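You operate a simulated robot arm through the tools that you are given. There is no shell and no other tool. Be economical: measure what you need, move in short steps, check, and stop when the job is done.

Carry out the task below with a simulated robot arm. There is one attempt and no reset: what you move stays moved.

Task
Open the right tool bench door, put the blue tin on the shelf in the tool bench, then shut the door. Then fetch the sachet from the tooling bench top and stand it on the flat table top. Then take the silver nut and leave it on the yellow log card. Then take the gold nut and put it on the tooling bench top. Then fetch the black plates from the gauging bench top and set it on the top of the red scrap mat. Then take the wiping pad from the gauging bench top and leave it on the upper deck of the packing trolley. Then close the right drawer of the gauging bench. Then take the steel block and leave it in the left bk bins. Then open the sorter six wide drawer, take the black computer mouse from the inside of the sorter six wide drawer and put it on the top of the green pass mat and shut the drawer again. Then close the packing bench drawer. Then open the left tank door. The order counts. Set down upright: blue tin, sachet, wiping pad.

The check looks at the end state, three seconds after you hand in, the way a careful person would. Anything else that was tipped, shoved, dropped, spilled or broken makes it a failure.

Robot
A 6-joint arm with a four-finger gripper on a trunk, on a base that drives. Base frame: it is fixed to the floor where the robot stands at the start and does not move with it; the origin is under the middle of the robot, x ahead of it, y to its left, z up. Units: cm, degrees, N and s.
Its first joint turns from -166.0 to 166.0 degrees. Places, roughly: bins (19x17 cm) [-60, -288, 106]; black computer mouse (6x10x4 cm) [160, -30, 80]; black plates (9x4x3 cm) [40, 240, 80]; blue tin [775, 250, 50]; flat table top [270, 260, 80]; gold nut (3x4x2 cm) [370, 490, 80]; left tank door [60, 370, 40]; packing bench drawer [-160, 300, 50]; right drawer of the gauging bench [30, 180, 60]; right tool bench door [830, -10, 40]; sachet [525, 525, 100]; shelf in the tool bench [850, 30, 40]; silver nut (3x4x2 cm) [510, 510, 90]; sorter six wide drawer [180, -30, 80]; steel block [-100, 175, 75]; tooling bench top [540, 510, 90]; top of the green PASS mat (23x18 cm) [290, 228, 80]; top of the red SCRAP mat (23x18 cm) [312, 234, 80]; upper deck of the packing trolley [-40, 360, 70]; wiping pad (7x10x7 cm) [-30, 200, 80]; yellow log card [550, 525, 75]. Payload 3.43 kg.
Tool frame: the origin (TCP) lies between the finger pads and is the grasp point; the fingertips stand 3 cm ahead of it; z points along the fingers, y is the line along which they close. Largest opening 12 cm; the body of the gripper starts 8.5 cm behind the TCP.
Orientation is that of the tool frame in the base frame, as [roll, pitch, yaw] about the fixed x, y, z axes, in that order (R = Rz(yaw) Ry(pitch) Rx(roll)). With the fingers straight down and closing along the base's y, the tool's x points along the base's -x, its y along +y and its z along -z.

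Tools
- The arm moves only by the tool apply_moves. Its argument "deltas" is one flat list of numbers, 7 for each row, row after row: the closure, from 0 (fully open) to 1 (shut), then the shift along the tool's x, y, z in cm, then the turn, a rotation vector about the tool's x, y, z in rad. In form: [fingers, x, y, z, wx, wy, wz, fingers, x, y, z, wx, wy, wz, ...]. A call has 1 to 12 rows; each row is the pose to reach, as a shift and turn from the pose commanded when the call began, along the tool's axes at that moment. A row lasts 0.2 s, in which the tool goes at most 5 cm and 8.6 degrees; a call with a longer step from one row to the next is refused whole, and so is a gripper value outside its range. Where a pose cannot be reached the arm comes as near as it can. A force on the tool above 40 N (or 10 N above the force at the start of the call, whichever is more), or a blocked arm, ends the call early, and 0.2 s more pass. Each finger halts on what it meets, pressing with about 22 N; the grip force reading is that of the motor and also rises with nothing between the fingers. The clock runs only during rows and for 0.2 s after the last one: add rows that repeat a pose to give the fingers time. The reply holds the time, the measured pose of the TCP, the force on the tool along the base axes, the opening and the grip force, in the units named above and with some noise, with the torque about the TCP (base axes, N m) and any sound that the robot's microphone picked up.
- Cameras (640 x 400 px; columns grow to the right, rows downward): "scene" is now at [-20.56, 15.68, 125.03]; the picture's right is [-0.28, -0.96, 0.00], its down [-0.21, 0.06, -0.98] and it looks along [0.94, -0.28, -0.21] (base axes); focal length 252 px, centre (320, 200). "wrist" rides on the gripper at [7.2, -1.7, -12.1] in the tool frame; the picture's right is [0.23, 0.97, 0.00], its down [-0.81, 0.19, -0.55] and it looks along [-0.54, 0.13, 0.83] (tool axes); focal length 275 px, centre (320, 200). There is no depth. A picture from a camera that has moved, and an enlarged one, comes with that camera's place and axes in the base frame and with its lens.
- get_image(camera): a new picture of that camera. The clock stands still meanwhile.
- roll_base(legs): drives the robot by 1 to 6 legs, each [ahead, turn to the left] in cm and degrees, along the robot's own axes; the way and the turn of a leg run together, so that a leg with both is an arc; at most 150 cm and 180 degrees a leg. The arm and the cameras ride along, it lands a little off, and it stops where it bumps. It gives what a move gives.
- pan_tilt(pan, tilt): turns the head with the scene camera to pan (to the left, within 143 degrees either way) and tilt (down, from -29 to 69), counted from straight ahead of the robot. It gives what a move gives.
- zoom(camera, box): a new picture of the part [left, top, right, bottom] of that camera's present view, enlarged. The clock stands still meanwhile.
- job_done(): hands the job in; it is judged then, once.

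Go step by step. Nothing tells you exact positions but the pictures and the camera data: compare them with the known pose of the tool, close in by small moves and look again before you grip or let go. The budget is 556 turns and 360 pictures, counting those below and the enlarged ones. Unless the task says otherwise, let go and move clear before handing in.

The tools are called after ">>>" as name(argument=value, ...) on one line, values as JSON. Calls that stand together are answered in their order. apply_moves: Moves the arm, as the interface text tells. Its arguments: {"type":"object","properties":{"deltas":{"type":"array","items":{"type":"number"}}},"required":["deltas"]} The other tools are called the same way: roll_base (legs) drives the base; pan_tilt (pan, tilt) turns the head that bears the scene camera; get_image (camera) takes a picture; zoom (camera, box) takes an enlarged picture of a part of a camera's view; job_done () hands the job in.

At the start:

```text
time: 0.0
tool_pos: [70.75, -18.86, 69.6]
orientation: [-180.0, -0.1, -180.0]
wrist_force: [-0.9, 0.4, 0.3]
wrist_torque: [0.01, 0.02, 0.0]
gripper_width: 11.98
grip_force: 0.0
robot x, y, heading: [0.27, -0.77, -0.1]
head pan, tilt: [-16.4, 11.6]
```

scene: 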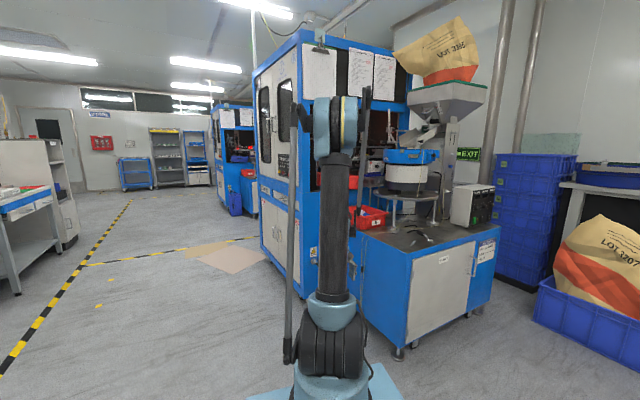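
wrist: 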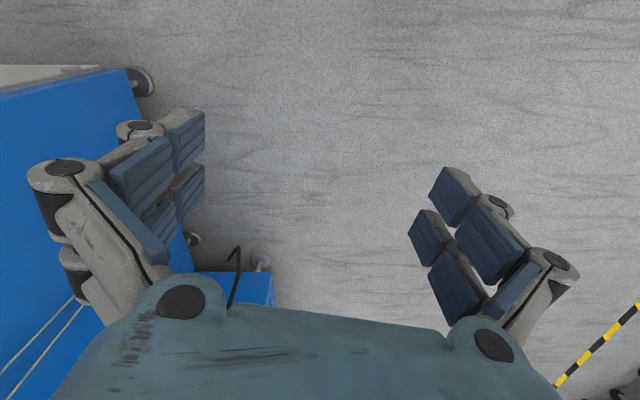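

I start at the origin facing a hall of machines; the first job is far ahead (tool bench near x=830). I'll pan the head around to learn the layout.

>>> pan_tilt(pan=30, tilt=12)

>>> get_image(camera="scene")

>>> pan_tilt(pan=110, tilt=12)

>>> get_image(camera="scene")

```text
time: 1.1
tool_pos: [69.83, -18.65, 70.46]
orientation: [-180.0, 0.8, -180.0]
wrist_force: [-0.1, 0.0, 0.5]
wrist_torque: [0.0, -0.02, -0.01]
gripper_width: 12.0
grip_force: 0.0
robot x, y, heading: [0.23, -0.73, 0.0]
head pan, tilt: [30.0, 12.0]
```

```text
357 pictures are left
camera scene: at [-21.42, 22.97, 124.98], right [0.5, -0.87, -0.01], down [-0.19, -0.1, -0.98], along [0.84, 0.49, -0.22], focal length 252 px, centre (320, 200)
```

scene: 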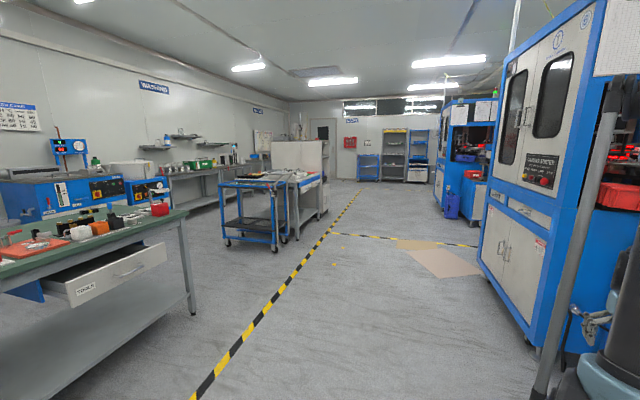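

```text
time: 2.7
tool_pos: [69.82, -18.84, 70.46]
orientation: [180.0, 0.7, -180.0]
wrist_force: [-0.3, -0.3, -0.3]
wrist_torque: [-0.01, 0.01, 0.01]
gripper_width: 11.98
grip_force: 0.1
robot x, y, heading: [0.21, -0.29, 0.0]
head pan, tilt: [110.0, 12.0]
```

```text
356 pictures are left
camera scene: at [-32.67, 27.09, 125.13], right [0.94, 0.34, -0.01], down [0.06, -0.2, -0.98], along [-0.34, 0.92, -0.2], focal length 252 px, centre (320, 200)
```

scene: 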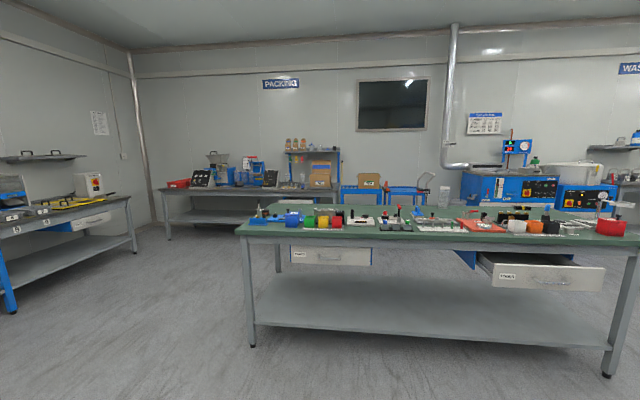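

The room is turned about 13° to the left of the base frame, and the gauging bench and first machine line an aisle heading that way. I'll drive along this aisle toward the far end.

>>> roll_base(legs=[[0, 25], [140, 0], [0, -12], [150, 0]])

>>> pan_tilt(pan=0, tilt=12)

>>> get_image(camera="scene")

```text
time: 19.1
tool_pos: [342.96, 96.57, 70.35]
orientation: [180.0, 0.6, -165.5]
wrist_force: [-0.6, -0.5, 0.2]
wrist_torque: [-0.02, -0.04, 0.03]
gripper_width: 12.01
grip_force: 0.1
robot x, y, heading: [270.89, 96.58, 14.2]
head pan, tilt: [110.0, 12.0]
```

```text
time: 21.0
tool_pos: [342.16, 96.47, 71.25]
orientation: [-180.0, 1.3, -165.5]
wrist_force: [0.0, -0.2, -0.3]
wrist_torque: [-0.02, 0.0, 0.02]
gripper_width: 12.0
grip_force: 0.0
robot x, y, heading: [270.61, 96.74, 14.3]
head pan, tilt: [0.0, 12.0]
```

```text
355 pictures are left
camera scene: at [246.5, 110.11, 124.96], right [0.25, -0.97, 0.0], down [-0.21, -0.06, -0.98], along [0.94, 0.24, -0.22], focal length 252 px, centre (320, 200)
```

scene: 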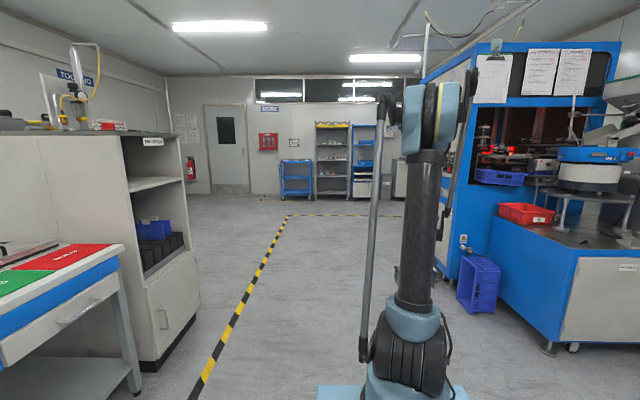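

The aisle is clear; the second machine lies right, the tooling side left. I'll continue further along and look at the far end.

>>> roll_base(legs=[[150, -2], [130, 0]])

>>> pan_tilt(pan=-30, tilt=12)

>>> get_image(camera="scene")

```text
time: 34.8
tool_pos: [615.06, 163.22, 71.19]
orientation: [179.9, 1.4, -165.8]
wrist_force: [0.2, 0.2, -0.1]
wrist_torque: [0.03, 0.01, -0.03]
gripper_width: 11.99
grip_force: 0.1
robot x, y, heading: [543.89, 164.0, 14.2]
head pan, tilt: [0.0, 12.0]
```

```text
time: 35.8
tool_pos: [614.25, 163.15, 72.01]
orientation: [-180.0, 2.1, -165.8]
wrist_force: [-0.2, 0.4, 0.5]
wrist_torque: [-0.03, -0.04, -0.01]
gripper_width: 12.0
grip_force: 0.1
robot x, y, heading: [543.98, 164.19, 14.0]
head pan, tilt: [-30.0, 12.0]
```

```text
354 pictures are left
camera scene: at [519.51, 172.8, 124.98], right [-0.27, -0.96, 0.01], down [-0.21, 0.05, -0.98], along [0.94, -0.27, -0.22], focal length 252 px, centre (320, 200)
```

scene: 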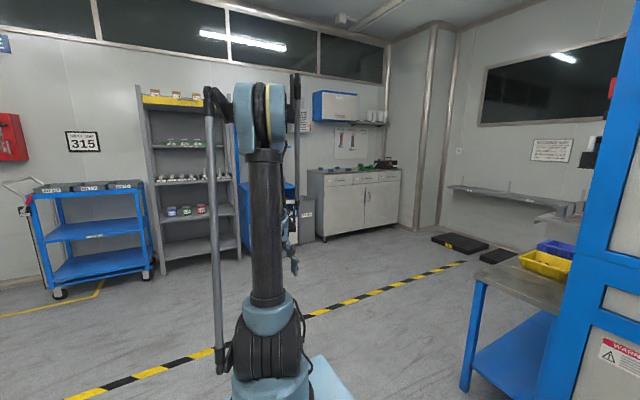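

The tool bench is the grey two-door cabinet at the back; coloured tins stand on the grey shelf unit. Let me zoom both.

>>> zoom(camera="scene", box=[290, 80, 450, 260])

>>> zoom(camera="scene", box=[130, 80, 260, 270])

```text
2.22 times, centred on (370, 170) of scene
camera zoom: at [519.51, 172.8, 124.98], right [-0.27, -0.96, 0.01], down [-0.21, 0.05, -0.98], along [0.94, -0.27, -0.22], focal length 559 px, centre (209, 267)
```

zoom: 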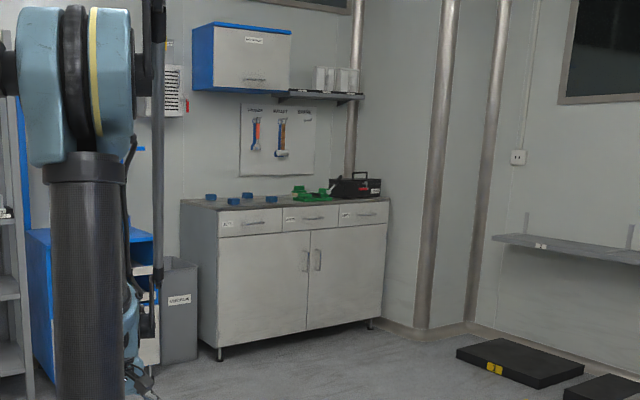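

```text
2.11 times, centred on (195, 175) of scene
camera zoom: at [519.51, 172.8, 124.98], right [-0.27, -0.96, 0.01], down [-0.21, 0.05, -0.98], along [0.94, -0.27, -0.22], focal length 530 px, centre (583, 253)
```

zoom: 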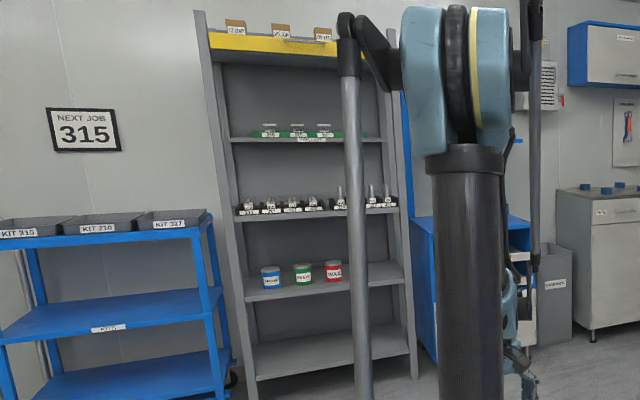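

The tool bench front runs from about (821,79) to (849,-40), right-door handle near (836,11,52). I'll go forward, then cut right to stand in front of it with margin.

>>> roll_base(legs=[[60, 0], [0, -69], [120, 0], [87, 0], [0, 68]])

>>> pan_tilt(pan=-10, tilt=30)

>>> get_image(camera="scene")

>>> get_image(camera="wrist")

```text
time: 55.8
tool_pos: [784.69, 4.58, 72.07]
orientation: [-180.0, 2.0, -169.9]
wrist_force: [-0.6, 0.3, 0.4]
wrist_torque: [0.02, 0.0, 0.0]
gripper_width: 12.01
grip_force: 0.1
robot x, y, heading: [715.01, 9.78, 9.9]
head pan, tilt: [-30.0, 12.0]
```

```text
time: 56.6
tool_pos: [783.93, 4.44, 72.77]
orientation: [-180.0, 2.7, -170.0]
wrist_force: [-0.8, -0.2, -0.2]
wrist_torque: [0.03, -0.02, -0.02]
gripper_width: 12.03
grip_force: 0.0
robot x, y, heading: [714.86, 9.7, 10.3]
head pan, tilt: [-10.0, 30.0]
```

```text
351 pictures are left
camera scene: at [691.23, 23.09, 122.06], right [0.0, -1.0, 0.0], down [-0.51, 0.0, -0.86], along [0.86, 0.0, -0.51], focal length 252 px, centre (320, 200)
```

scene: 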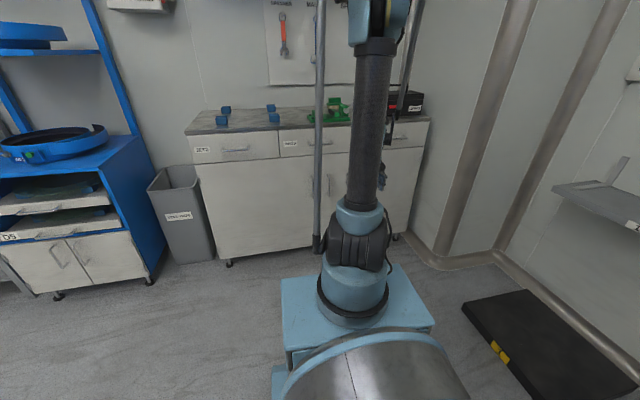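

```text
350 pictures are left
camera wrist: at [776.41, 1.58, 84.53], right [-0.4, 0.92, -0.01], down [0.74, 0.33, 0.59], along [0.55, 0.23, -0.81], focal length 275 px, centre (320, 200)
```

wrist: 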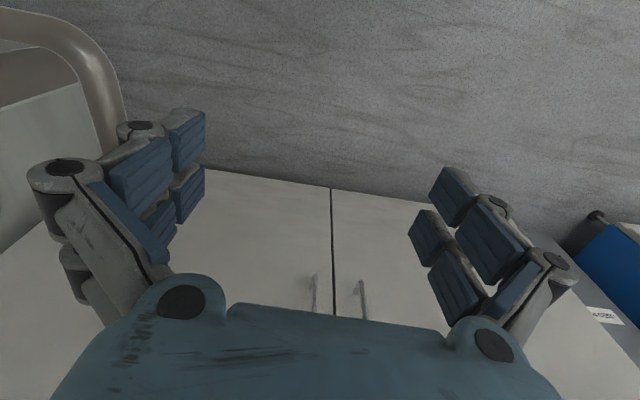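

Robot stands before the tool bench; the right handle is near (812,17,58). I'll turn the tool to horizontal (fingers forward) and lower it to handle height before closing in.

>>> apply_moves(deltas=[0, 1, 0, 1, 0, -0.14, 0, 0, 2, 0, 2, 0, -0.28, 0, 0, 3, 0, 3, 0, -0.42, 0, 0, 4, 0, 4, 0, -0.56, 0, 0, 5, 0, 5, 0, -0.7, 0, 0, 6, 0, 7, 0, -0.84, 0, 0, 7, 0, 9, 0, -0.98, 0, 0, 8, 0, 11, 0, -1.12, 0, 0, 8, 0, 13, 0, -1.26, 0, 0, 8, 0, 14, 0, -1.4, 0, 0, 8, 0, 14, 0, -1.52, 0])

>>> get_image(camera="wrist")

>>> get_image(camera="scene")

```text
time: 59.0
tool_pos: [778.98, 0.5, 88.22]
orientation: [-170.7, 89.4, -160.5]
wrist_force: [-1.6, 2.2, 0.3]
wrist_torque: [-0.02, 0.07, -0.24]
gripper_width: 12.01
grip_force: 0.0
out of reach, approached as far as the arm can: row 5, 6, 7, 8, 9, 10, 11
robot x, y, heading: [714.65, 9.64, 10.0]
head pan, tilt: [-10.0, 30.0]
```

```text
349 pictures are left
camera wrist: at [767.1, -3.29, 81.24], right [-0.17, 0.96, -0.23], down [-0.57, 0.1, 0.82], along [0.8, 0.27, 0.53], focal length 275 px, centre (320, 200)
```

wrist: 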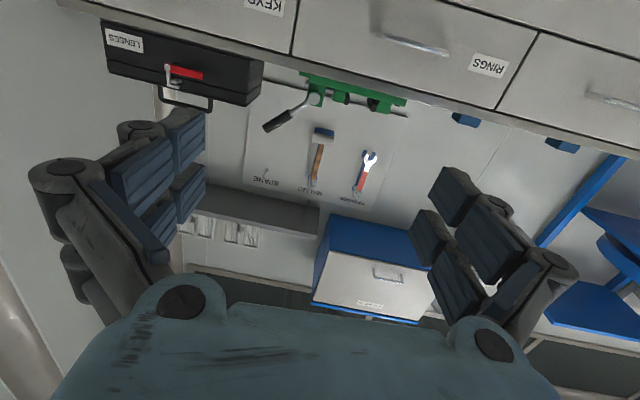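

```text
348 pictures are left
camera scene: at [691.16, 23.16, 122.03], right [0.0, -1.0, 0.0], down [-0.51, 0.0, -0.86], along [0.86, 0.0, -0.51], focal length 252 px, centre (320, 200)
```

scene: 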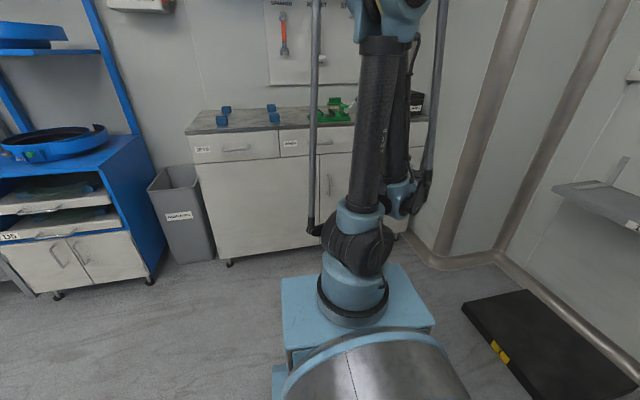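

The low horizontal pose wasn't reachable that close in. I'll extend forward while lowering.

>>> apply_moves(deltas=[0, 0, 0, 4, 0, 0, 0, 0, 3, 0, 8, 0, 0, 0, 0, 7, 0, 12, 0, 0, 0, 0, 11, 0, 15, 0, 0, 0, 0, 15, 0, 15, 0, 0, 0, 0, 19, 0, 15, 0, 0, 0, 0, 23, 0, 15, 0, 0, 0, 0, 27, 0, 15, 0, 0, 0, 0, 30, 0, 15, 0, 0, 0])

>>> get_image(camera="wrist")

```text
refused: row 3 steps farther than a row can; nothing moved
```

```text
347 pictures are left
camera wrist: at [767.1, -3.29, 81.24], right [-0.17, 0.96, -0.23], down [-0.57, 0.1, 0.82], along [0.8, 0.27, 0.53], focal length 275 px, centre (320, 200)
```

wrist: 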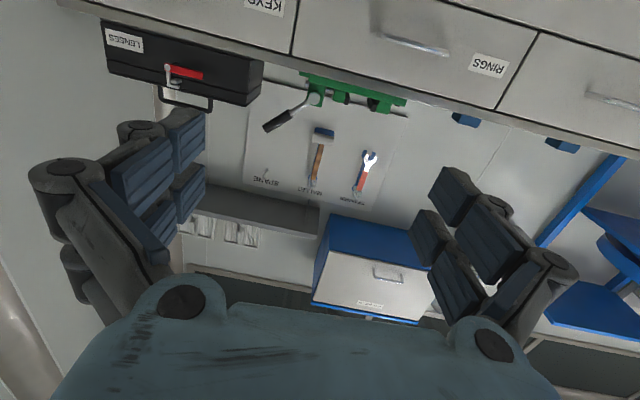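

Row too long; I'll repeat with shorter steps.

>>> apply_moves(deltas=[0, 0, 0, 4, 0, 0, 0, 0, 3, 0, 8, 0, 0, 0, 0, 6, 0, 11, 0, 0, 0, 0, 9, 0, 14, 0, 0, 0, 0, 13, 0, 15, 0, 0, 0, 0, 17, 0, 15, 0, 0, 0, 0, 21, 0, 15, 0, 0, 0, 0, 25, 0, 15, 0, 0, 0, 0, 29, 0, 15, 0, 0, 0])

>>> get_image(camera="wrist")

```text
time: 61.0
tool_pos: [804.12, -4.53, 80.66]
orientation: [-172.4, 89.6, -162.2]
wrist_force: [-1.7, -0.5, 0.9]
wrist_torque: [-0.02, 0.07, -0.05]
gripper_width: 11.98
grip_force: 0.1
out of reach, approached as far as the arm can: row 2, 3, 4, 5, 6, 7, 8, 9
robot x, y, heading: [714.75, 9.54, 10.1]
head pan, tilt: [-10.0, 30.0]
```

```text
346 pictures are left
camera wrist: at [792.3, -8.11, 73.52], right [-0.17, 0.96, -0.23], down [-0.57, 0.09, 0.82], along [0.8, 0.27, 0.53], focal length 275 px, centre (320, 200)
```

wrist: 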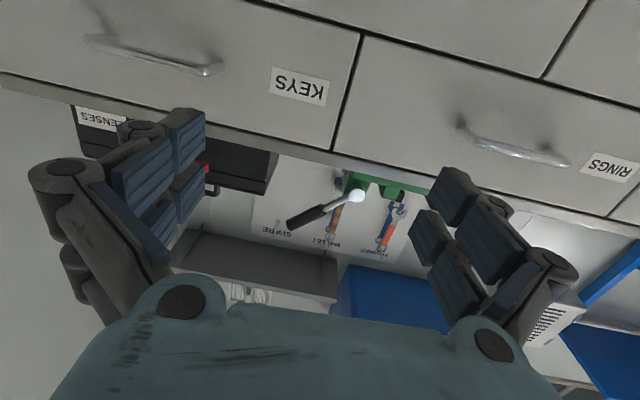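

Horizontal low poses aren't reachable, so I'll use a ~45° downward-forward tilt, which still lets the fingers straddle the vertical handle. First back off and tilt.

>>> apply_moves(deltas=[0, 0, 0, -4, 0, 0.05, 0, 0, 0, 0, -8, 0, 0.18, 0, 0, 0, 0, -12, 0, 0.31, 0, 0, 3, 0, -14, 0, 0.44, 0, 0, 7, 0, -14, 0, 0.57, 0, 0, 11, 0, -14, 0, 0.7, 0, 0, 15, 0, -14, 0, 0.79, 0, 0, 19, 0, -14, 0, 0.79, 0, 0, 22, 0, -14, 0, 0.79, 0, 0, 22, 0, -14, 0, 0.79, 0])

>>> get_image(camera="wrist")

```text
time: 63.2
tool_pos: [793.55, -8.17, 64.47]
orientation: [180.0, 44.5, -169.9]
wrist_force: [-1.4, -0.3, 0.7]
wrist_torque: [-0.02, 0.02, 0.01]
gripper_width: 12.01
grip_force: 0.1
out of reach, approached as far as the arm can: row 1, 7, 8, 9, 10
robot x, y, heading: [714.86, 9.81, 10.0]
head pan, tilt: [-10.0, 30.0]
```

```text
345 pictures are left
camera wrist: at [780.42, -12.14, 68.0], right [-0.33, 0.93, -0.16], down [0.15, 0.22, 0.96], along [0.93, 0.29, -0.22], focal length 275 px, centre (320, 200)
```

wrist: 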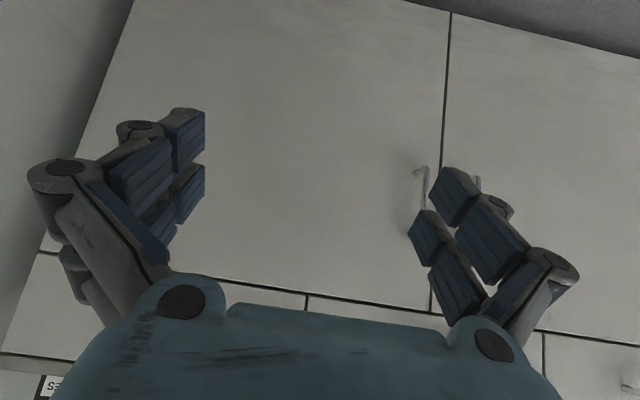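

Handle estimated at about (813,14,58). I'll shift left and forward to a pre-grasp in front of it, keeping the 45° tilt.

>>> apply_moves(deltas=[0, 0, 4, 0, 0, 0, 0, 0, 0, 8, 0, 0, 0, 0, 0, 0, 12, 0, 0, 0, 0, 0, 0, 16, 0, 0, 0, 0, 0, -1, 18, 3, 0, 0, 0, 0, -3, 18, 6, 0, 0, 0, 0, -4, 18, 9, 0, 0, 0, 0, -5.4, 18, 11.6, 0, 0, 0])

>>> get_image(camera="wrist")

>>> get_image(camera="scene")

```text
time: 65.0
tool_pos: [804.39, 11.68, 62.06]
orientation: [179.9, 44.5, -169.9]
wrist_force: [-1.4, 0.1, 0.7]
wrist_torque: [0.0, 0.0, -0.04]
gripper_width: 11.98
grip_force: 0.0
out of reach, approached as far as the arm can: row 1, 2, 3, 4, 5, 6, 7, 8
robot x, y, heading: [714.74, 9.68, 10.3]
head pan, tilt: [-10.0, 30.0]
```

```text
344 pictures are left
camera wrist: at [791.3, 7.78, 65.64], right [-0.33, 0.93, -0.16], down [0.16, 0.22, 0.96], along [0.93, 0.29, -0.22], focal length 275 px, centre (320, 200)
```

wrist: 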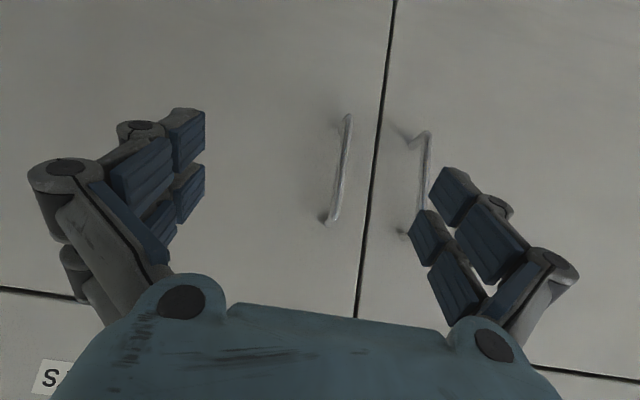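

```text
343 pictures are left
camera scene: at [691.22, 23.11, 122.05], right [0.0, -1.0, 0.0], down [-0.51, 0.0, -0.86], along [0.86, 0.0, -0.51], focal length 252 px, centre (320, 200)
```

scene: 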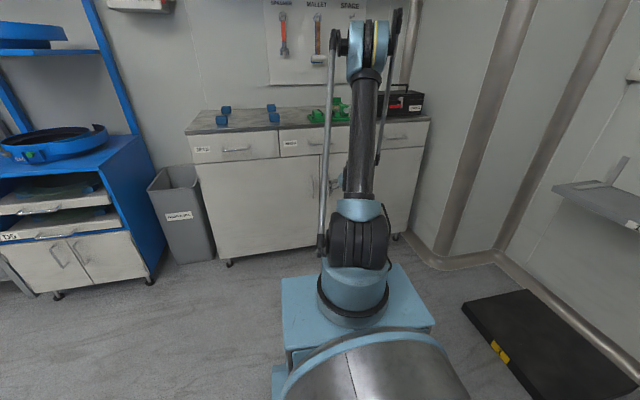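

Triangulated: handle bar at about (818,17.7), z 49.5–60.5. I'll steepen the tool a bit, lower it and shift left, keeping it short of the door.

>>> apply_moves(deltas=[0, 0, 1, 0, 0, 0.1, 0, 0, 1, 2, 1, 0, 0.2, 0, 0, 2.1, 3, 2.2, 0, 0.26, 0, 0, 4.2, 3.5, 4.3, 0, 0.26, 0, 0, 4.2, 3.5, 4.3, 0, 0.26, 0])

>>> get_image(camera="wrist")

```text
time: 66.2
tool_pos: [803.66, 14.89, 55.81]
orientation: [-179.8, 29.8, -170.0]
wrist_force: [-0.2, -0.7, -0.4]
wrist_torque: [0.01, 0.03, -0.01]
gripper_width: 12.03
grip_force: 0.2
robot x, y, heading: [714.73, 9.54, 10.1]
head pan, tilt: [-10.0, 30.0]
```

```text
342 pictures are left
camera wrist: at [791.81, 11.27, 62.8], right [-0.37, 0.92, -0.11], down [0.39, 0.26, 0.88], along [0.84, 0.28, -0.46], focal length 275 px, centre (320, 200)
```

wrist: 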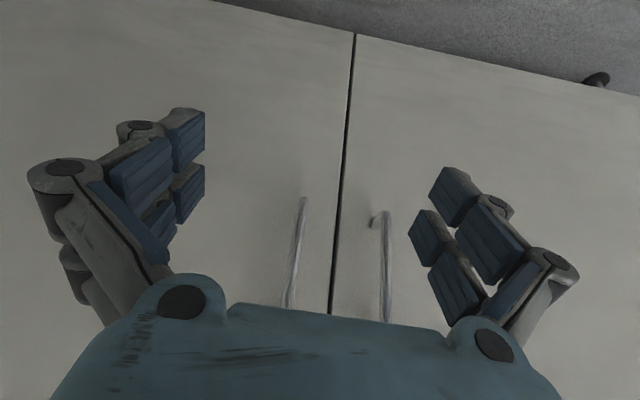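

The right bar sits almost dead ahead of the tool (14.6 cm forward). I'll drive base 8 cm forward, then half-close and check.

>>> roll_base(legs=[[8, 0]])

>>> apply_moves(deltas=[0.3, 0, 0, 0, 0, 0, 0, 0.3, 0, 0, 0, 0, 0, 0])

>>> get_image(camera="wrist")

```text
time: 67.3
tool_pos: [811.8, 16.33, 55.9]
orientation: [-179.8, 29.7, -169.9]
wrist_force: [-0.1, -0.8, -0.1]
wrist_torque: [0.05, -0.01, 0.04]
gripper_width: 11.97
grip_force: 0.0
robot x, y, heading: [722.76, 11.49, 9.9]
head pan, tilt: [-10.0, 30.0]
```

```text
time: 67.9
tool_pos: [811.09, 16.34, 56.96]
orientation: [-179.9, 30.4, -169.9]
wrist_force: [-0.4, 0.6, 0.3]
wrist_torque: [-0.02, 0.02, 0.0]
gripper_width: 8.38
grip_force: 0.0
robot x, y, heading: [722.9, 11.04, 10.1]
head pan, tilt: [-10.0, 30.0]
```

```text
341 pictures are left
camera wrist: at [799.16, 12.61, 63.74], right [-0.37, 0.92, -0.12], down [0.38, 0.26, 0.89], along [0.85, 0.28, -0.45], focal length 275 px, centre (320, 200)
```

wrist: 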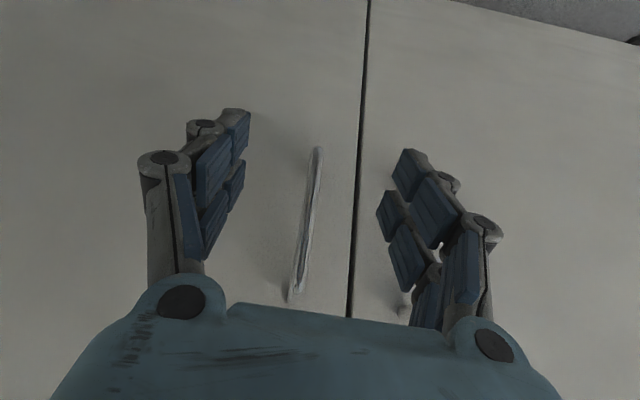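

The bar is between the fingers. Move 6.5 cm forward and 1 cm down, then look.

>>> apply_moves(deltas=[0.3, -2.5, 0.1, 2, 0, 0, 0, 0.3, -4, 0.3, 3.3, 0, 0, 0, 0.3, -5.1, 0.3, 4.15, 0, 0, 0])

>>> get_image(camera="wrist")

```text
time: 68.7
tool_pos: [817.61, 17.53, 56.0]
orientation: [-179.9, 30.4, -169.8]
wrist_force: [-0.8, 0.6, -0.4]
wrist_torque: [-0.03, 0.0, -0.02]
gripper_width: 8.4
grip_force: 0.1
robot x, y, heading: [722.75, 11.18, 10.0]
head pan, tilt: [-10.0, 30.0]
```

```text
340 pictures are left
camera wrist: at [805.72, 13.9, 62.72], right [-0.37, 0.92, -0.12], down [0.38, 0.26, 0.89], along [0.85, 0.28, -0.45], focal length 275 px, centre (320, 200)
```

wrist: 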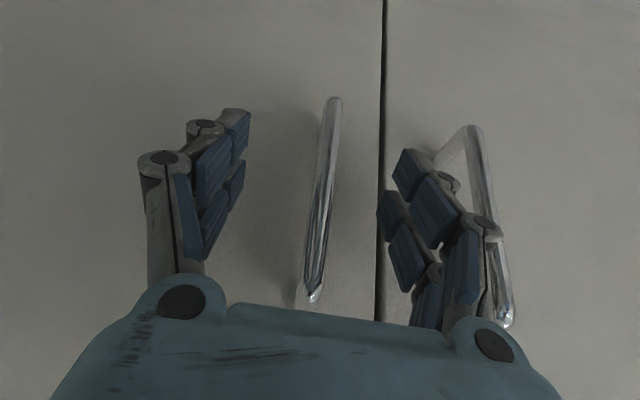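

The tool is on the bar; close the fingers.

>>> apply_moves(deltas=[0.6, 0, 0, 0, 0, 0, 0, 1, 0, 0, 0, 0, 0, 0, 1, 0, 0, 0, 0, 0, 0, 1, 0, 0, 0, 0, 0, 0])

>>> get_image(camera="wrist")

```text
time: 69.8
tool_pos: [816.81, 17.61, 57.08]
orientation: [179.8, 31.2, -170.0]
wrist_force: [4.0, -5.1, -6.5]
wrist_torque: [-0.3, 0.8, -0.13]
gripper_width: 1.18
grip_force: 45.3
robot x, y, heading: [722.84, 11.22, 10.2]
head pan, tilt: [-10.0, 30.0]
stopped in row 4: the force on the tool passed its limit at 42 N (the readings are from after the stop); the commanded pose is now the measured one
```

```text
339 pictures are left
camera wrist: at [804.88, 13.89, 63.74], right [-0.37, 0.92, -0.12], down [0.37, 0.26, 0.89], along [0.85, 0.28, -0.44], focal length 275 px, centre (320, 200)
```

wrist: 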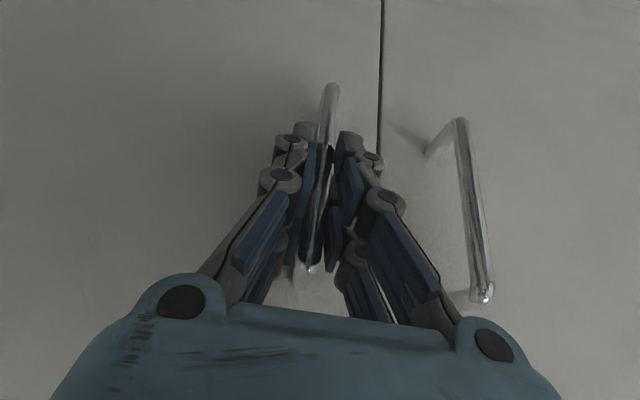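

Gripped the bar (1.2 cm). Pull back gently along the door's arc.

>>> apply_moves(deltas=[1, 1.7, -0.1, -1, 0, 0, 0, 1, 3.4, -0.3, -2, 0, 0, 0, 1, 5.1, -0.7, -3.1, 0, 0, 0, 1, 6.8, -1.1, -4.1, 0, 0, 0])

>>> get_image(camera="wrist")

```text
time: 70.3
tool_pos: [813.64, 16.61, 58.15]
orientation: [-179.7, 31.8, -170.0]
wrist_force: [8.1, -16.2, -25.2]
wrist_torque: [-0.52, 0.8, -0.17]
gripper_width: 1.15
grip_force: 44.2
robot x, y, heading: [723.06, 11.08, 9.9]
head pan, tilt: [-10.0, 30.0]
stopped in row 2: the force on the tool passed its limit at 47 N (the readings are from after the stop); the commanded pose is now the measured one
```

```text
338 pictures are left
camera wrist: at [801.56, 12.87, 64.65], right [-0.36, 0.92, -0.13], down [0.36, 0.26, 0.9], along [0.86, 0.28, -0.42], focal length 275 px, centre (320, 200)
```

wrist: 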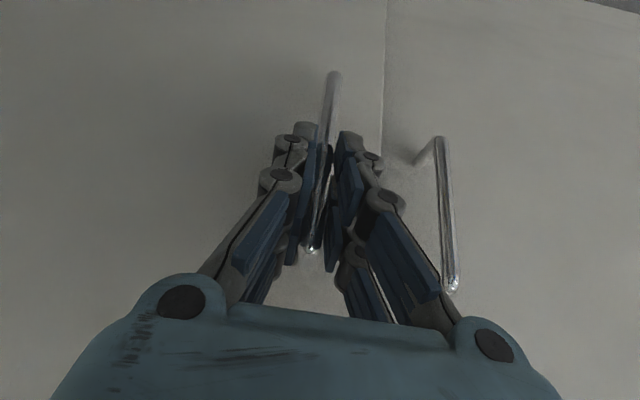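

Door starts to move; the tool has crept upward, so I'll pull slower with a little downward compensation.

>>> apply_moves(deltas=[1, 0.5, 0, 0.8, 0, 0, 0, 1, 1.4, -0.1, 0.3, 0, 0, 0, 1, 2.2, -0.3, -0.2, 0, 0, 0, 1, 3.1, -0.5, -0.7, 0, 0, 0, 1, 3.9, -0.7, -1.2, 0, 0, 0, 1, 4.8, -0.9, -1.7, 0, 0, 0, 1, 5.6, -1.1, -2.2, 0, 0, 0])

```text
time: 70.6
tool_pos: [813.0, 16.29, 58.95]
orientation: [-179.5, 32.9, -170.0]
wrist_force: [6.7, -12.3, -20.0]
wrist_torque: [-0.45, 1.02, -0.21]
gripper_width: 1.2
grip_force: 45.1
robot x, y, heading: [722.66, 11.34, 10.2]
head pan, tilt: [-10.0, 30.0]
stopped in row 1: the force on the tool passed its limit at 49 N (the readings are from after the stop); the commanded pose is now the measured one
```

Stress builds mainly because the tool creeps upward while held. I'll loosen, re-seat lower, re-grip, then pull with the base instead.

>>> apply_moves(deltas=[0.8, 0, 0, 0, 0, 0, 0, 0.8, 0.6, 0, 1.4, 0, -0.03, 0, 0.8, 1.2, 0, 2.8, 0, -0.05, 0, 0.8, 1.2, 0, 2.8, 0, -0.05, 0])

>>> get_image(camera="wrist")

```text
time: 71.6
tool_pos: [813.84, 16.31, 56.68]
orientation: [-179.6, 35.8, -169.9]
wrist_force: [0.6, 0.0, 0.8]
wrist_torque: [-0.03, -0.01, 0.02]
gripper_width: 2.38
grip_force: 0.1
out of reach, approached as far as the arm can: row 3, 4
robot x, y, heading: [722.93, 11.19, 10.2]
head pan, tilt: [-10.0, 30.0]
```

```text
337 pictures are left
camera wrist: at [801.44, 12.65, 62.27], right [-0.35, 0.93, -0.14], down [0.3, 0.25, 0.92], along [0.89, 0.28, -0.36], focal length 275 px, centre (320, 200)
```

wrist: 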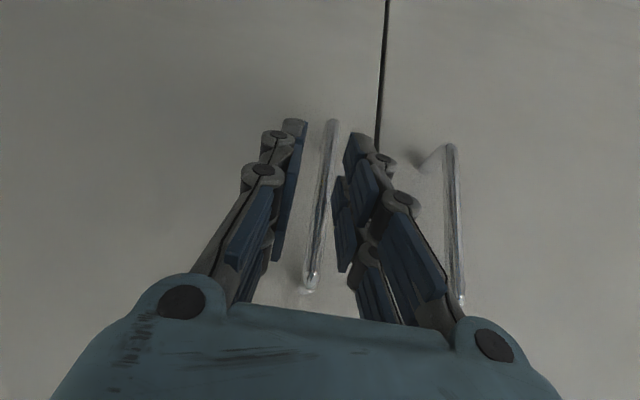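

The door swung shut again when I loosened, so it has some closing pull. I'll re-seat on the bar and pull with the base without letting go.

>>> apply_moves(deltas=[0.75, -1, 0.2, 1.9, 0, 0.05, 0, 0.75, -2.1, 0.4, 4, 0, 0.09, 0, 1, -2.1, 0.4, 4, 0, 0.09, 0, 1, -2.1, 0.4, 4, 0, 0.09, 0])

>>> get_image(camera="wrist")

```text
time: 72.6
tool_pos: [817.74, 17.86, 54.39]
orientation: [-179.8, 30.5, -169.9]
wrist_force: [-8.5, 27.9, -13.5]
wrist_torque: [0.77, 0.42, 0.12]
gripper_width: 1.14
grip_force: 45.1
robot x, y, heading: [723.1, 11.41, 10.3]
head pan, tilt: [-10.0, 30.0]
```

```text
336 pictures are left
camera wrist: at [805.84, 14.22, 61.23], right [-0.36, 0.92, -0.12], down [0.38, 0.26, 0.89], along [0.85, 0.28, -0.44], focal length 275 px, centre (320, 200)
```

wrist: 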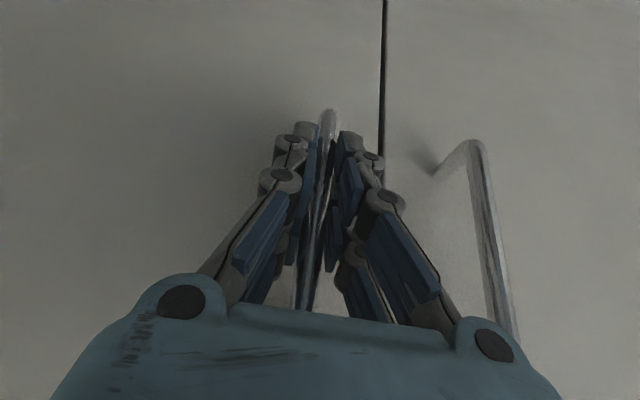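

Re-gripped at z 54. Now pull by driving the base backward with a slight right turn.

>>> roll_base(legs=[[-10, -0.7]])

>>> get_image(camera="wrist")

```text
time: 73.9
tool_pos: [807.34, 13.7, 56.81]
orientation: [-179.1, 32.1, -171.0]
wrist_force: [10.9, -17.8, -22.0]
wrist_torque: [-0.07, 0.86, -0.19]
gripper_width: 1.21
grip_force: 44.6
robot x, y, heading: [713.82, 9.09, 9.3]
head pan, tilt: [-10.0, 30.0]
stopped in leg 1: the force on the tool passed its limit at 50 N (the readings are from after the stop); the commanded pose is now the measured one
```

```text
335 pictures are left
camera wrist: at [795.23, 10.39, 63.22], right [-0.34, 0.93, -0.14], down [0.36, 0.26, 0.9], along [0.87, 0.25, -0.42], focal length 275 px, centre (320, 200)
```

wrist: 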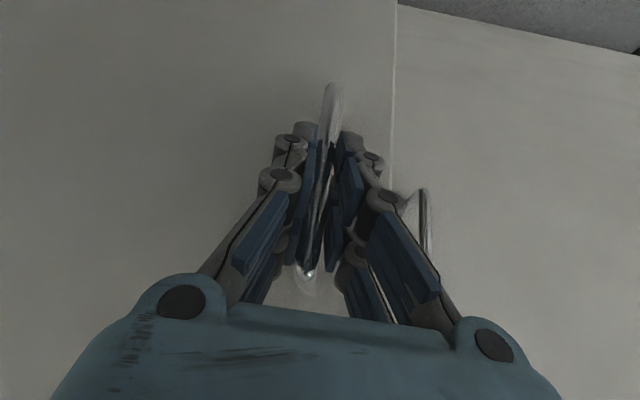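

Door is about 10 cm open. Relax the stress (slightly down and right), then continue backward.

>>> apply_moves(deltas=[1, 0.8, -0.5, 1.2, 0, 0, 0, 1, 0.8, -0.5, 1.2, 0, 0, 0])

>>> roll_base(legs=[[-8, -1.2]])

>>> get_image(camera="wrist")

```text
time: 74.2
tool_pos: [806.83, 13.34, 57.56]
orientation: [-179.0, 33.2, -170.9]
wrist_force: [10.2, -16.6, -23.0]
wrist_torque: [-0.18, 0.97, -0.16]
gripper_width: 1.16
grip_force: 45.2
robot x, y, heading: [713.38, 9.39, 9.5]
head pan, tilt: [-10.0, 30.0]
stopped in row 1: the force on the tool passed its limit at 73 N (the readings are from after the stop); the commanded pose is now the measured one
```

```text
time: 74.9
tool_pos: [804.78, 12.63, 60.02]
orientation: [-178.6, 34.7, -171.1]
wrist_force: [15.1, -22.5, -21.0]
wrist_torque: [-0.12, 0.74, -0.34]
gripper_width: 1.21
grip_force: 44.2
robot x, y, heading: [712.94, 9.65, 9.2]
head pan, tilt: [-10.0, 30.0]
stopped in leg 1: the force on the tool passed its limit at 52 N (the readings are from after the stop); the commanded pose is now the measured one
```

```text
334 pictures are left
camera wrist: at [792.31, 9.28, 65.81], right [-0.32, 0.93, -0.15], down [0.32, 0.26, 0.91], along [0.89, 0.25, -0.38], focal length 275 px, centre (320, 200)
```

wrist: 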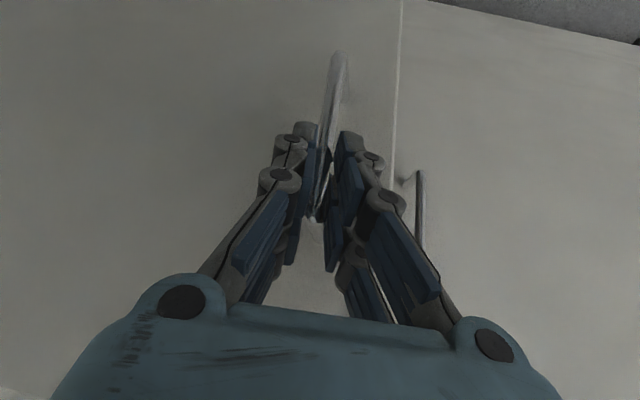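

Stress keeps building with the firm grip. The door is ~13 cm open; I'll loosen and see whether it stays open.

>>> apply_moves(deltas=[0.75, 0, 0, 0, 0, 0, 0, 0.75, 0.2, 0, 0, 0, 0, 0])

>>> get_image(camera="wrist")

>>> get_image(camera="scene")

```text
time: 75.5
tool_pos: [804.48, 12.69, 59.87]
orientation: [-178.8, 34.9, -171.1]
wrist_force: [0.5, 0.5, -1.3]
wrist_torque: [0.0, 0.0, -0.03]
gripper_width: 3.0
grip_force: 0.1
robot x, y, heading: [712.86, 9.27, 9.4]
head pan, tilt: [-10.0, 30.0]
```

```text
333 pictures are left
camera wrist: at [792.04, 9.45, 65.68], right [-0.33, 0.93, -0.15], down [0.32, 0.26, 0.91], along [0.89, 0.25, -0.38], focal length 275 px, centre (320, 200)
```

wrist: 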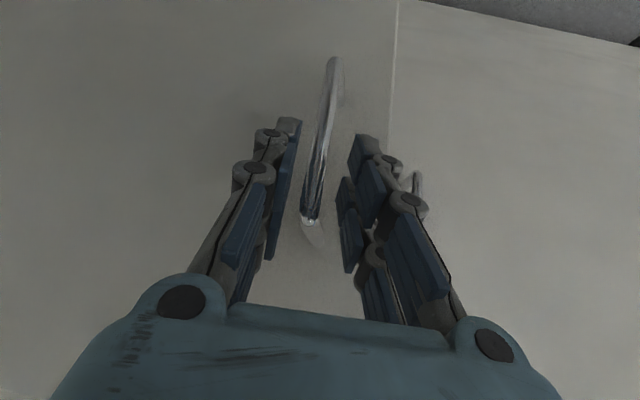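

```text
332 pictures are left
camera scene: at [689.54, 23.09, 122.06], right [-0.01, -1.0, 0.0], down [-0.51, 0.0, -0.86], along [0.86, -0.01, -0.51], focal length 252 px, centre (320, 200)
```

scene: 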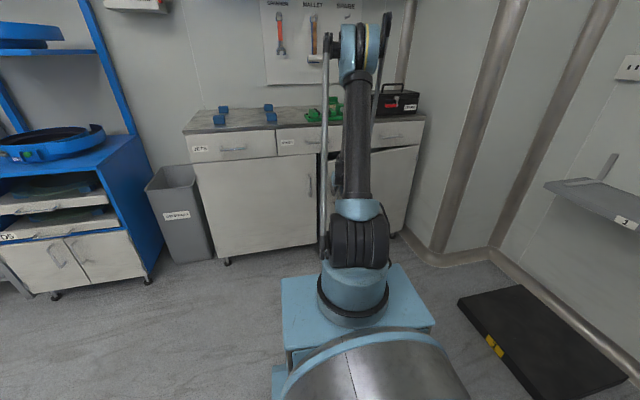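

The door stays ajar. I'll re-seat lower and centred on the bar, then pull again with base arcs matching the door's swing.

>>> apply_moves(deltas=[0.75, 1.1, 0, 1.6, 0, 0.05, 0, 0.75, 2.3, 0, 3.3, 0, 0.09, 0, 0.75, 2.3, 0, 3.3, 0, 0.09, 0])

>>> get_image(camera="wrist")

```text
time: 76.3
tool_pos: [804.57, 12.53, 55.86]
orientation: [-178.9, 29.8, -171.2]
wrist_force: [0.2, 0.5, -0.4]
wrist_torque: [-0.03, -0.03, -0.02]
gripper_width: 3.0
grip_force: 0.0
robot x, y, heading: [712.48, 8.84, 9.1]
head pan, tilt: [-10.0, 30.0]
```

```text
331 pictures are left
camera wrist: at [792.57, 9.39, 62.73], right [-0.34, 0.93, -0.13], down [0.4, 0.27, 0.88], along [0.85, 0.24, -0.46], focal length 275 px, centre (320, 200)
```

wrist: 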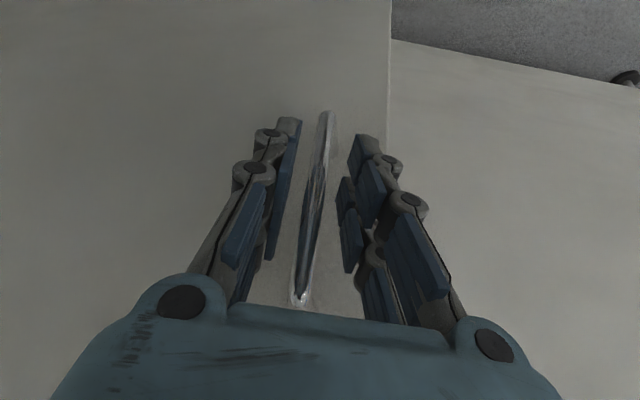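

Bar is centred, ~1.3 cm ahead. Nudge forward, grip, and pull in two small arcs.

>>> apply_moves(deltas=[0.75, -1.0, 0, 0.6, 0, 0, 0, 0.9, -1.0, 0, 0.6, 0, 0, 0, 1, -1.0, 0, 0.6, 0, 0, 0])

>>> roll_base(legs=[[-4.5, -1.5], [-4.1, -1.9]])

>>> get_image(camera="wrist")

```text
time: 77.1
tool_pos: [805.54, 12.66, 55.66]
orientation: [-178.7, 29.6, -171.2]
wrist_force: [-1.1, 2.0, -0.2]
wrist_torque: [0.6, 0.43, 0.02]
gripper_width: 1.18
grip_force: 44.9
robot x, y, heading: [712.86, 9.6, 9.2]
head pan, tilt: [-10.0, 30.0]
```

```text
time: 78.3
tool_pos: [799.95, 9.07, 58.1]
orientation: [-178.8, 31.2, -172.8]
wrist_force: [17.4, -22.3, -3.7]
wrist_torque: [0.25, 1.09, -0.22]
gripper_width: 1.18
grip_force: 45.2
robot x, y, heading: [708.43, 8.76, 8.2]
head pan, tilt: [-10.0, 30.0]
stopped in leg 2: the force on the tool passed its limit at 43 N (the readings are from after the stop); the commanded pose is now the measured one
```

```text
330 pictures are left
camera wrist: at [787.74, 6.36, 64.7], right [-0.31, 0.94, -0.14], down [0.38, 0.25, 0.89], along [0.87, 0.22, -0.44], focal length 275 px, centre (320, 200)
```

wrist: 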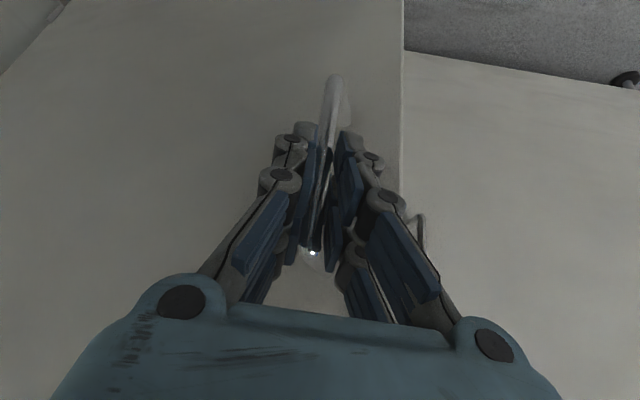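

Another 6 cm. Relax, re-seat lower, re-grip, with more right turn next.

>>> apply_moves(deltas=[0.78, 0, 0, 0, 0, 0, 0, 0.78, 0.6, 0, 1, 0, 0.01, 0, 0.78, 1.3, 0, 2.1, 0, 0.02, 0, 0.78, 1.3, 0, 2.1, 0, 0.02, 0])

>>> get_image(camera="wrist")

```text
time: 79.3
tool_pos: [799.78, 9.4, 55.52]
orientation: [-179.0, 30.0, -172.8]
wrist_force: [-0.4, 0.1, -0.8]
wrist_torque: [-0.01, 0.02, 0.01]
gripper_width: 2.63
grip_force: 0.1
robot x, y, heading: [708.55, 8.54, 7.7]
head pan, tilt: [-10.0, 30.0]
```

```text
329 pictures are left
camera wrist: at [787.7, 6.57, 62.35], right [-0.31, 0.94, -0.13], down [0.4, 0.25, 0.88], along [0.86, 0.22, -0.46], focal length 275 px, centre (320, 200)
```

wrist: 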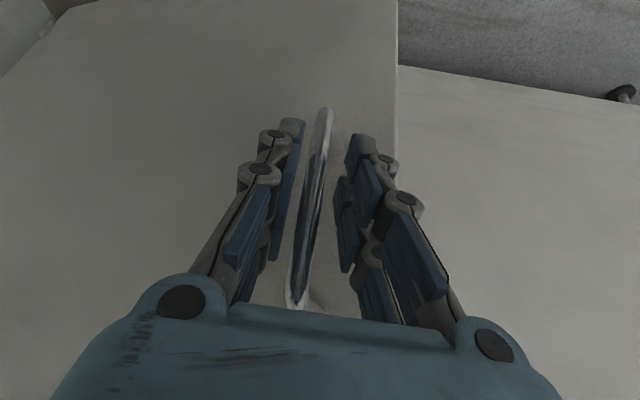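

Fit gives hinge radius ≈46 cm, door at about 24°. Grip and pull to ~36°.

>>> apply_moves(deltas=[0.78, -0.7, 0.05, 0.4, 0, 0, 0, 0.9, -0.7, 0.05, 0.4, 0, 0, 0, 1, -0.7, 0.05, 0.4, 0, 0, 0])

>>> roll_base(legs=[[-3.75, -1.8], [-3.25, -2.1]])

>>> apply_moves(deltas=[0.75, 0, 0, 0, 0, 0, 0, 0.75, 0.6, 0, 1, 0, 0.01, 0, 0.75, 1.3, 0, 2.1, 0, 0.02, 0, 0.75, 1.3, 0, 2.1, 0, 0.02, 0])

>>> get_image(camera="wrist")

```text
time: 80.1
tool_pos: [800.69, 9.36, 55.55]
orientation: [-178.8, 30.0, -172.9]
wrist_force: [9.1, -12.9, -1.8]
wrist_torque: [0.16, -0.46, -0.04]
gripper_width: 1.16
grip_force: 45.1
robot x, y, heading: [708.41, 8.34, 8.1]
head pan, tilt: [-10.0, 30.0]
```

```text
time: 81.3
tool_pos: [794.3, 4.52, 57.74]
orientation: [-178.9, 31.4, -175.4]
wrist_force: [18.1, -16.3, -9.4]
wrist_torque: [-0.11, 0.89, -0.22]
gripper_width: 1.2
grip_force: 44.9
robot x, y, heading: [704.07, 8.09, 5.4]
head pan, tilt: [-10.0, 30.0]
stopped in leg 2: the force on the tool passed its limit at 55 N (the readings are from after the stop); the commanded pose is now the measured one
```

```text
time: 82.3
tool_pos: [794.18, 4.68, 55.26]
orientation: [-178.9, 30.2, -175.4]
wrist_force: [0.1, 0.6, 0.1]
wrist_torque: [0.01, 0.0, 0.0]
gripper_width: 2.99
grip_force: 0.0
robot x, y, heading: [703.43, 8.18, 5.6]
head pan, tilt: [-10.0, 30.0]
```

```text
328 pictures are left
camera wrist: at [781.94, 2.37, 62.11], right [-0.27, 0.95, -0.13], down [0.41, 0.23, 0.88], along [0.87, 0.18, -0.45], focal length 275 px, centre (320, 200)
```

wrist: 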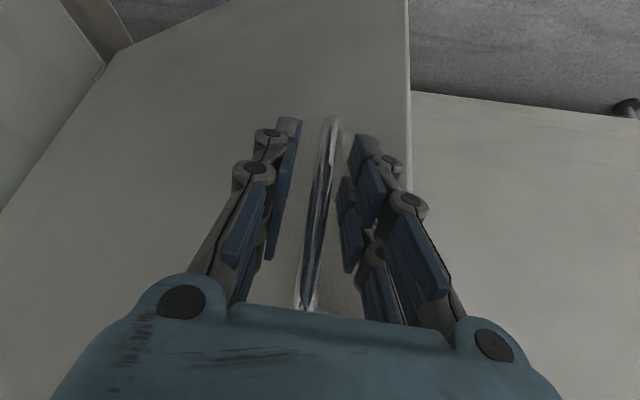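

Door at ~32°. One more grip and pull to ~46°.

>>> apply_moves(deltas=[0.75, -0.9, 0.25, 0.5, 0, 0, 0, 0.9, -0.9, 0.25, 0.5, 0, 0, 0, 1, -0.9, 0.25, 0.5, 0, 0, 0])

>>> roll_base(legs=[[-3.7, -2.6], [-2.9, -3]])

>>> apply_moves(deltas=[0.75, 0, 0, 0, 0, 0, 0, 0.75, 0.6, 0, 1, 0, 0.01, 0, 0.75, 1.3, 0, 2.1, 0, 0.02, 0, 0.75, 1.3, 0, 2.1, 0, 0.02, 0])

>>> get_image(camera="wrist")

>>> get_image(camera="scene")

```text
time: 83.1
tool_pos: [795.3, 4.97, 55.33]
orientation: [-178.9, 30.2, -175.4]
wrist_force: [-1.8, 3.0, -1.5]
wrist_torque: [0.38, 0.24, -0.02]
gripper_width: 1.16
grip_force: 45.0
robot x, y, heading: [703.6, 8.16, 5.5]
head pan, tilt: [-10.0, 30.0]
```

```text
time: 84.1
tool_pos: [790.3, 0.71, 57.37]
orientation: [-179.0, 31.6, -177.9]
wrist_force: [25.8, -21.5, -19.7]
wrist_torque: [-0.37, 0.29, -0.21]
gripper_width: 1.18
grip_force: 45.3
robot x, y, heading: [700.11, 7.6, 3.3]
head pan, tilt: [-10.0, 30.0]
stopped in leg 1: the force on the tool passed its limit at 44 N (the readings are from after the stop); the commanded pose is now the measured one
```

```text
time: 85.1
tool_pos: [790.16, 0.7, 54.9]
orientation: [-179.2, 30.3, -177.8]
wrist_force: [0.3, -0.8, 0.8]
wrist_torque: [0.0, -0.04, -0.05]
gripper_width: 3.01
grip_force: 0.1
robot x, y, heading: [700.02, 7.91, 3.3]
head pan, tilt: [-10.0, 30.0]
```

```text
327 pictures are left
camera wrist: at [777.94, -1.12, 61.68], right [-0.23, 0.97, -0.13], down [0.41, 0.22, 0.88], along [0.88, 0.15, -0.45], focal length 275 px, centre (320, 200)
```

wrist: 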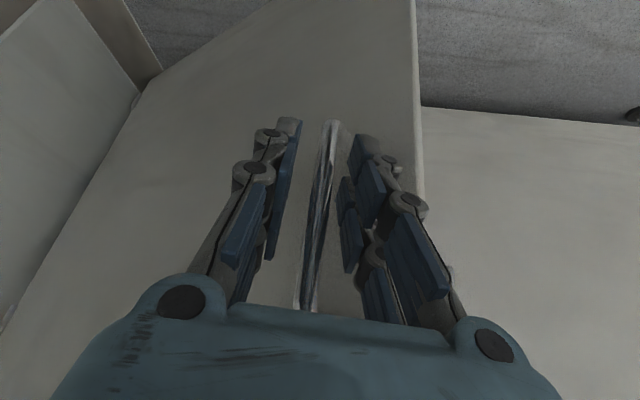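

```text
326 pictures are left
camera scene: at [678.53, 23.86, 122.06], right [-0.11, -0.99, 0.0], down [-0.51, 0.06, -0.86], along [0.85, -0.1, -0.51], focal length 252 px, centre (320, 200)
```

scene: 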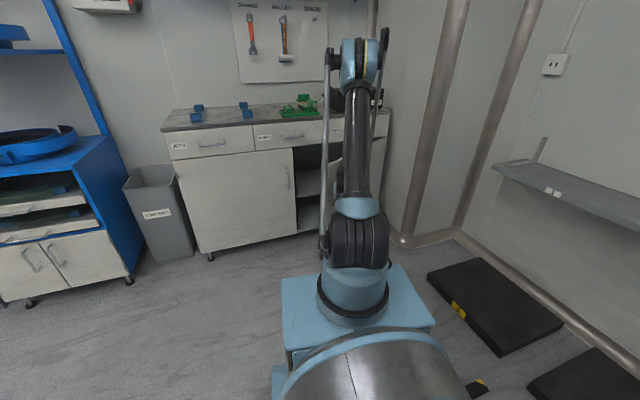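

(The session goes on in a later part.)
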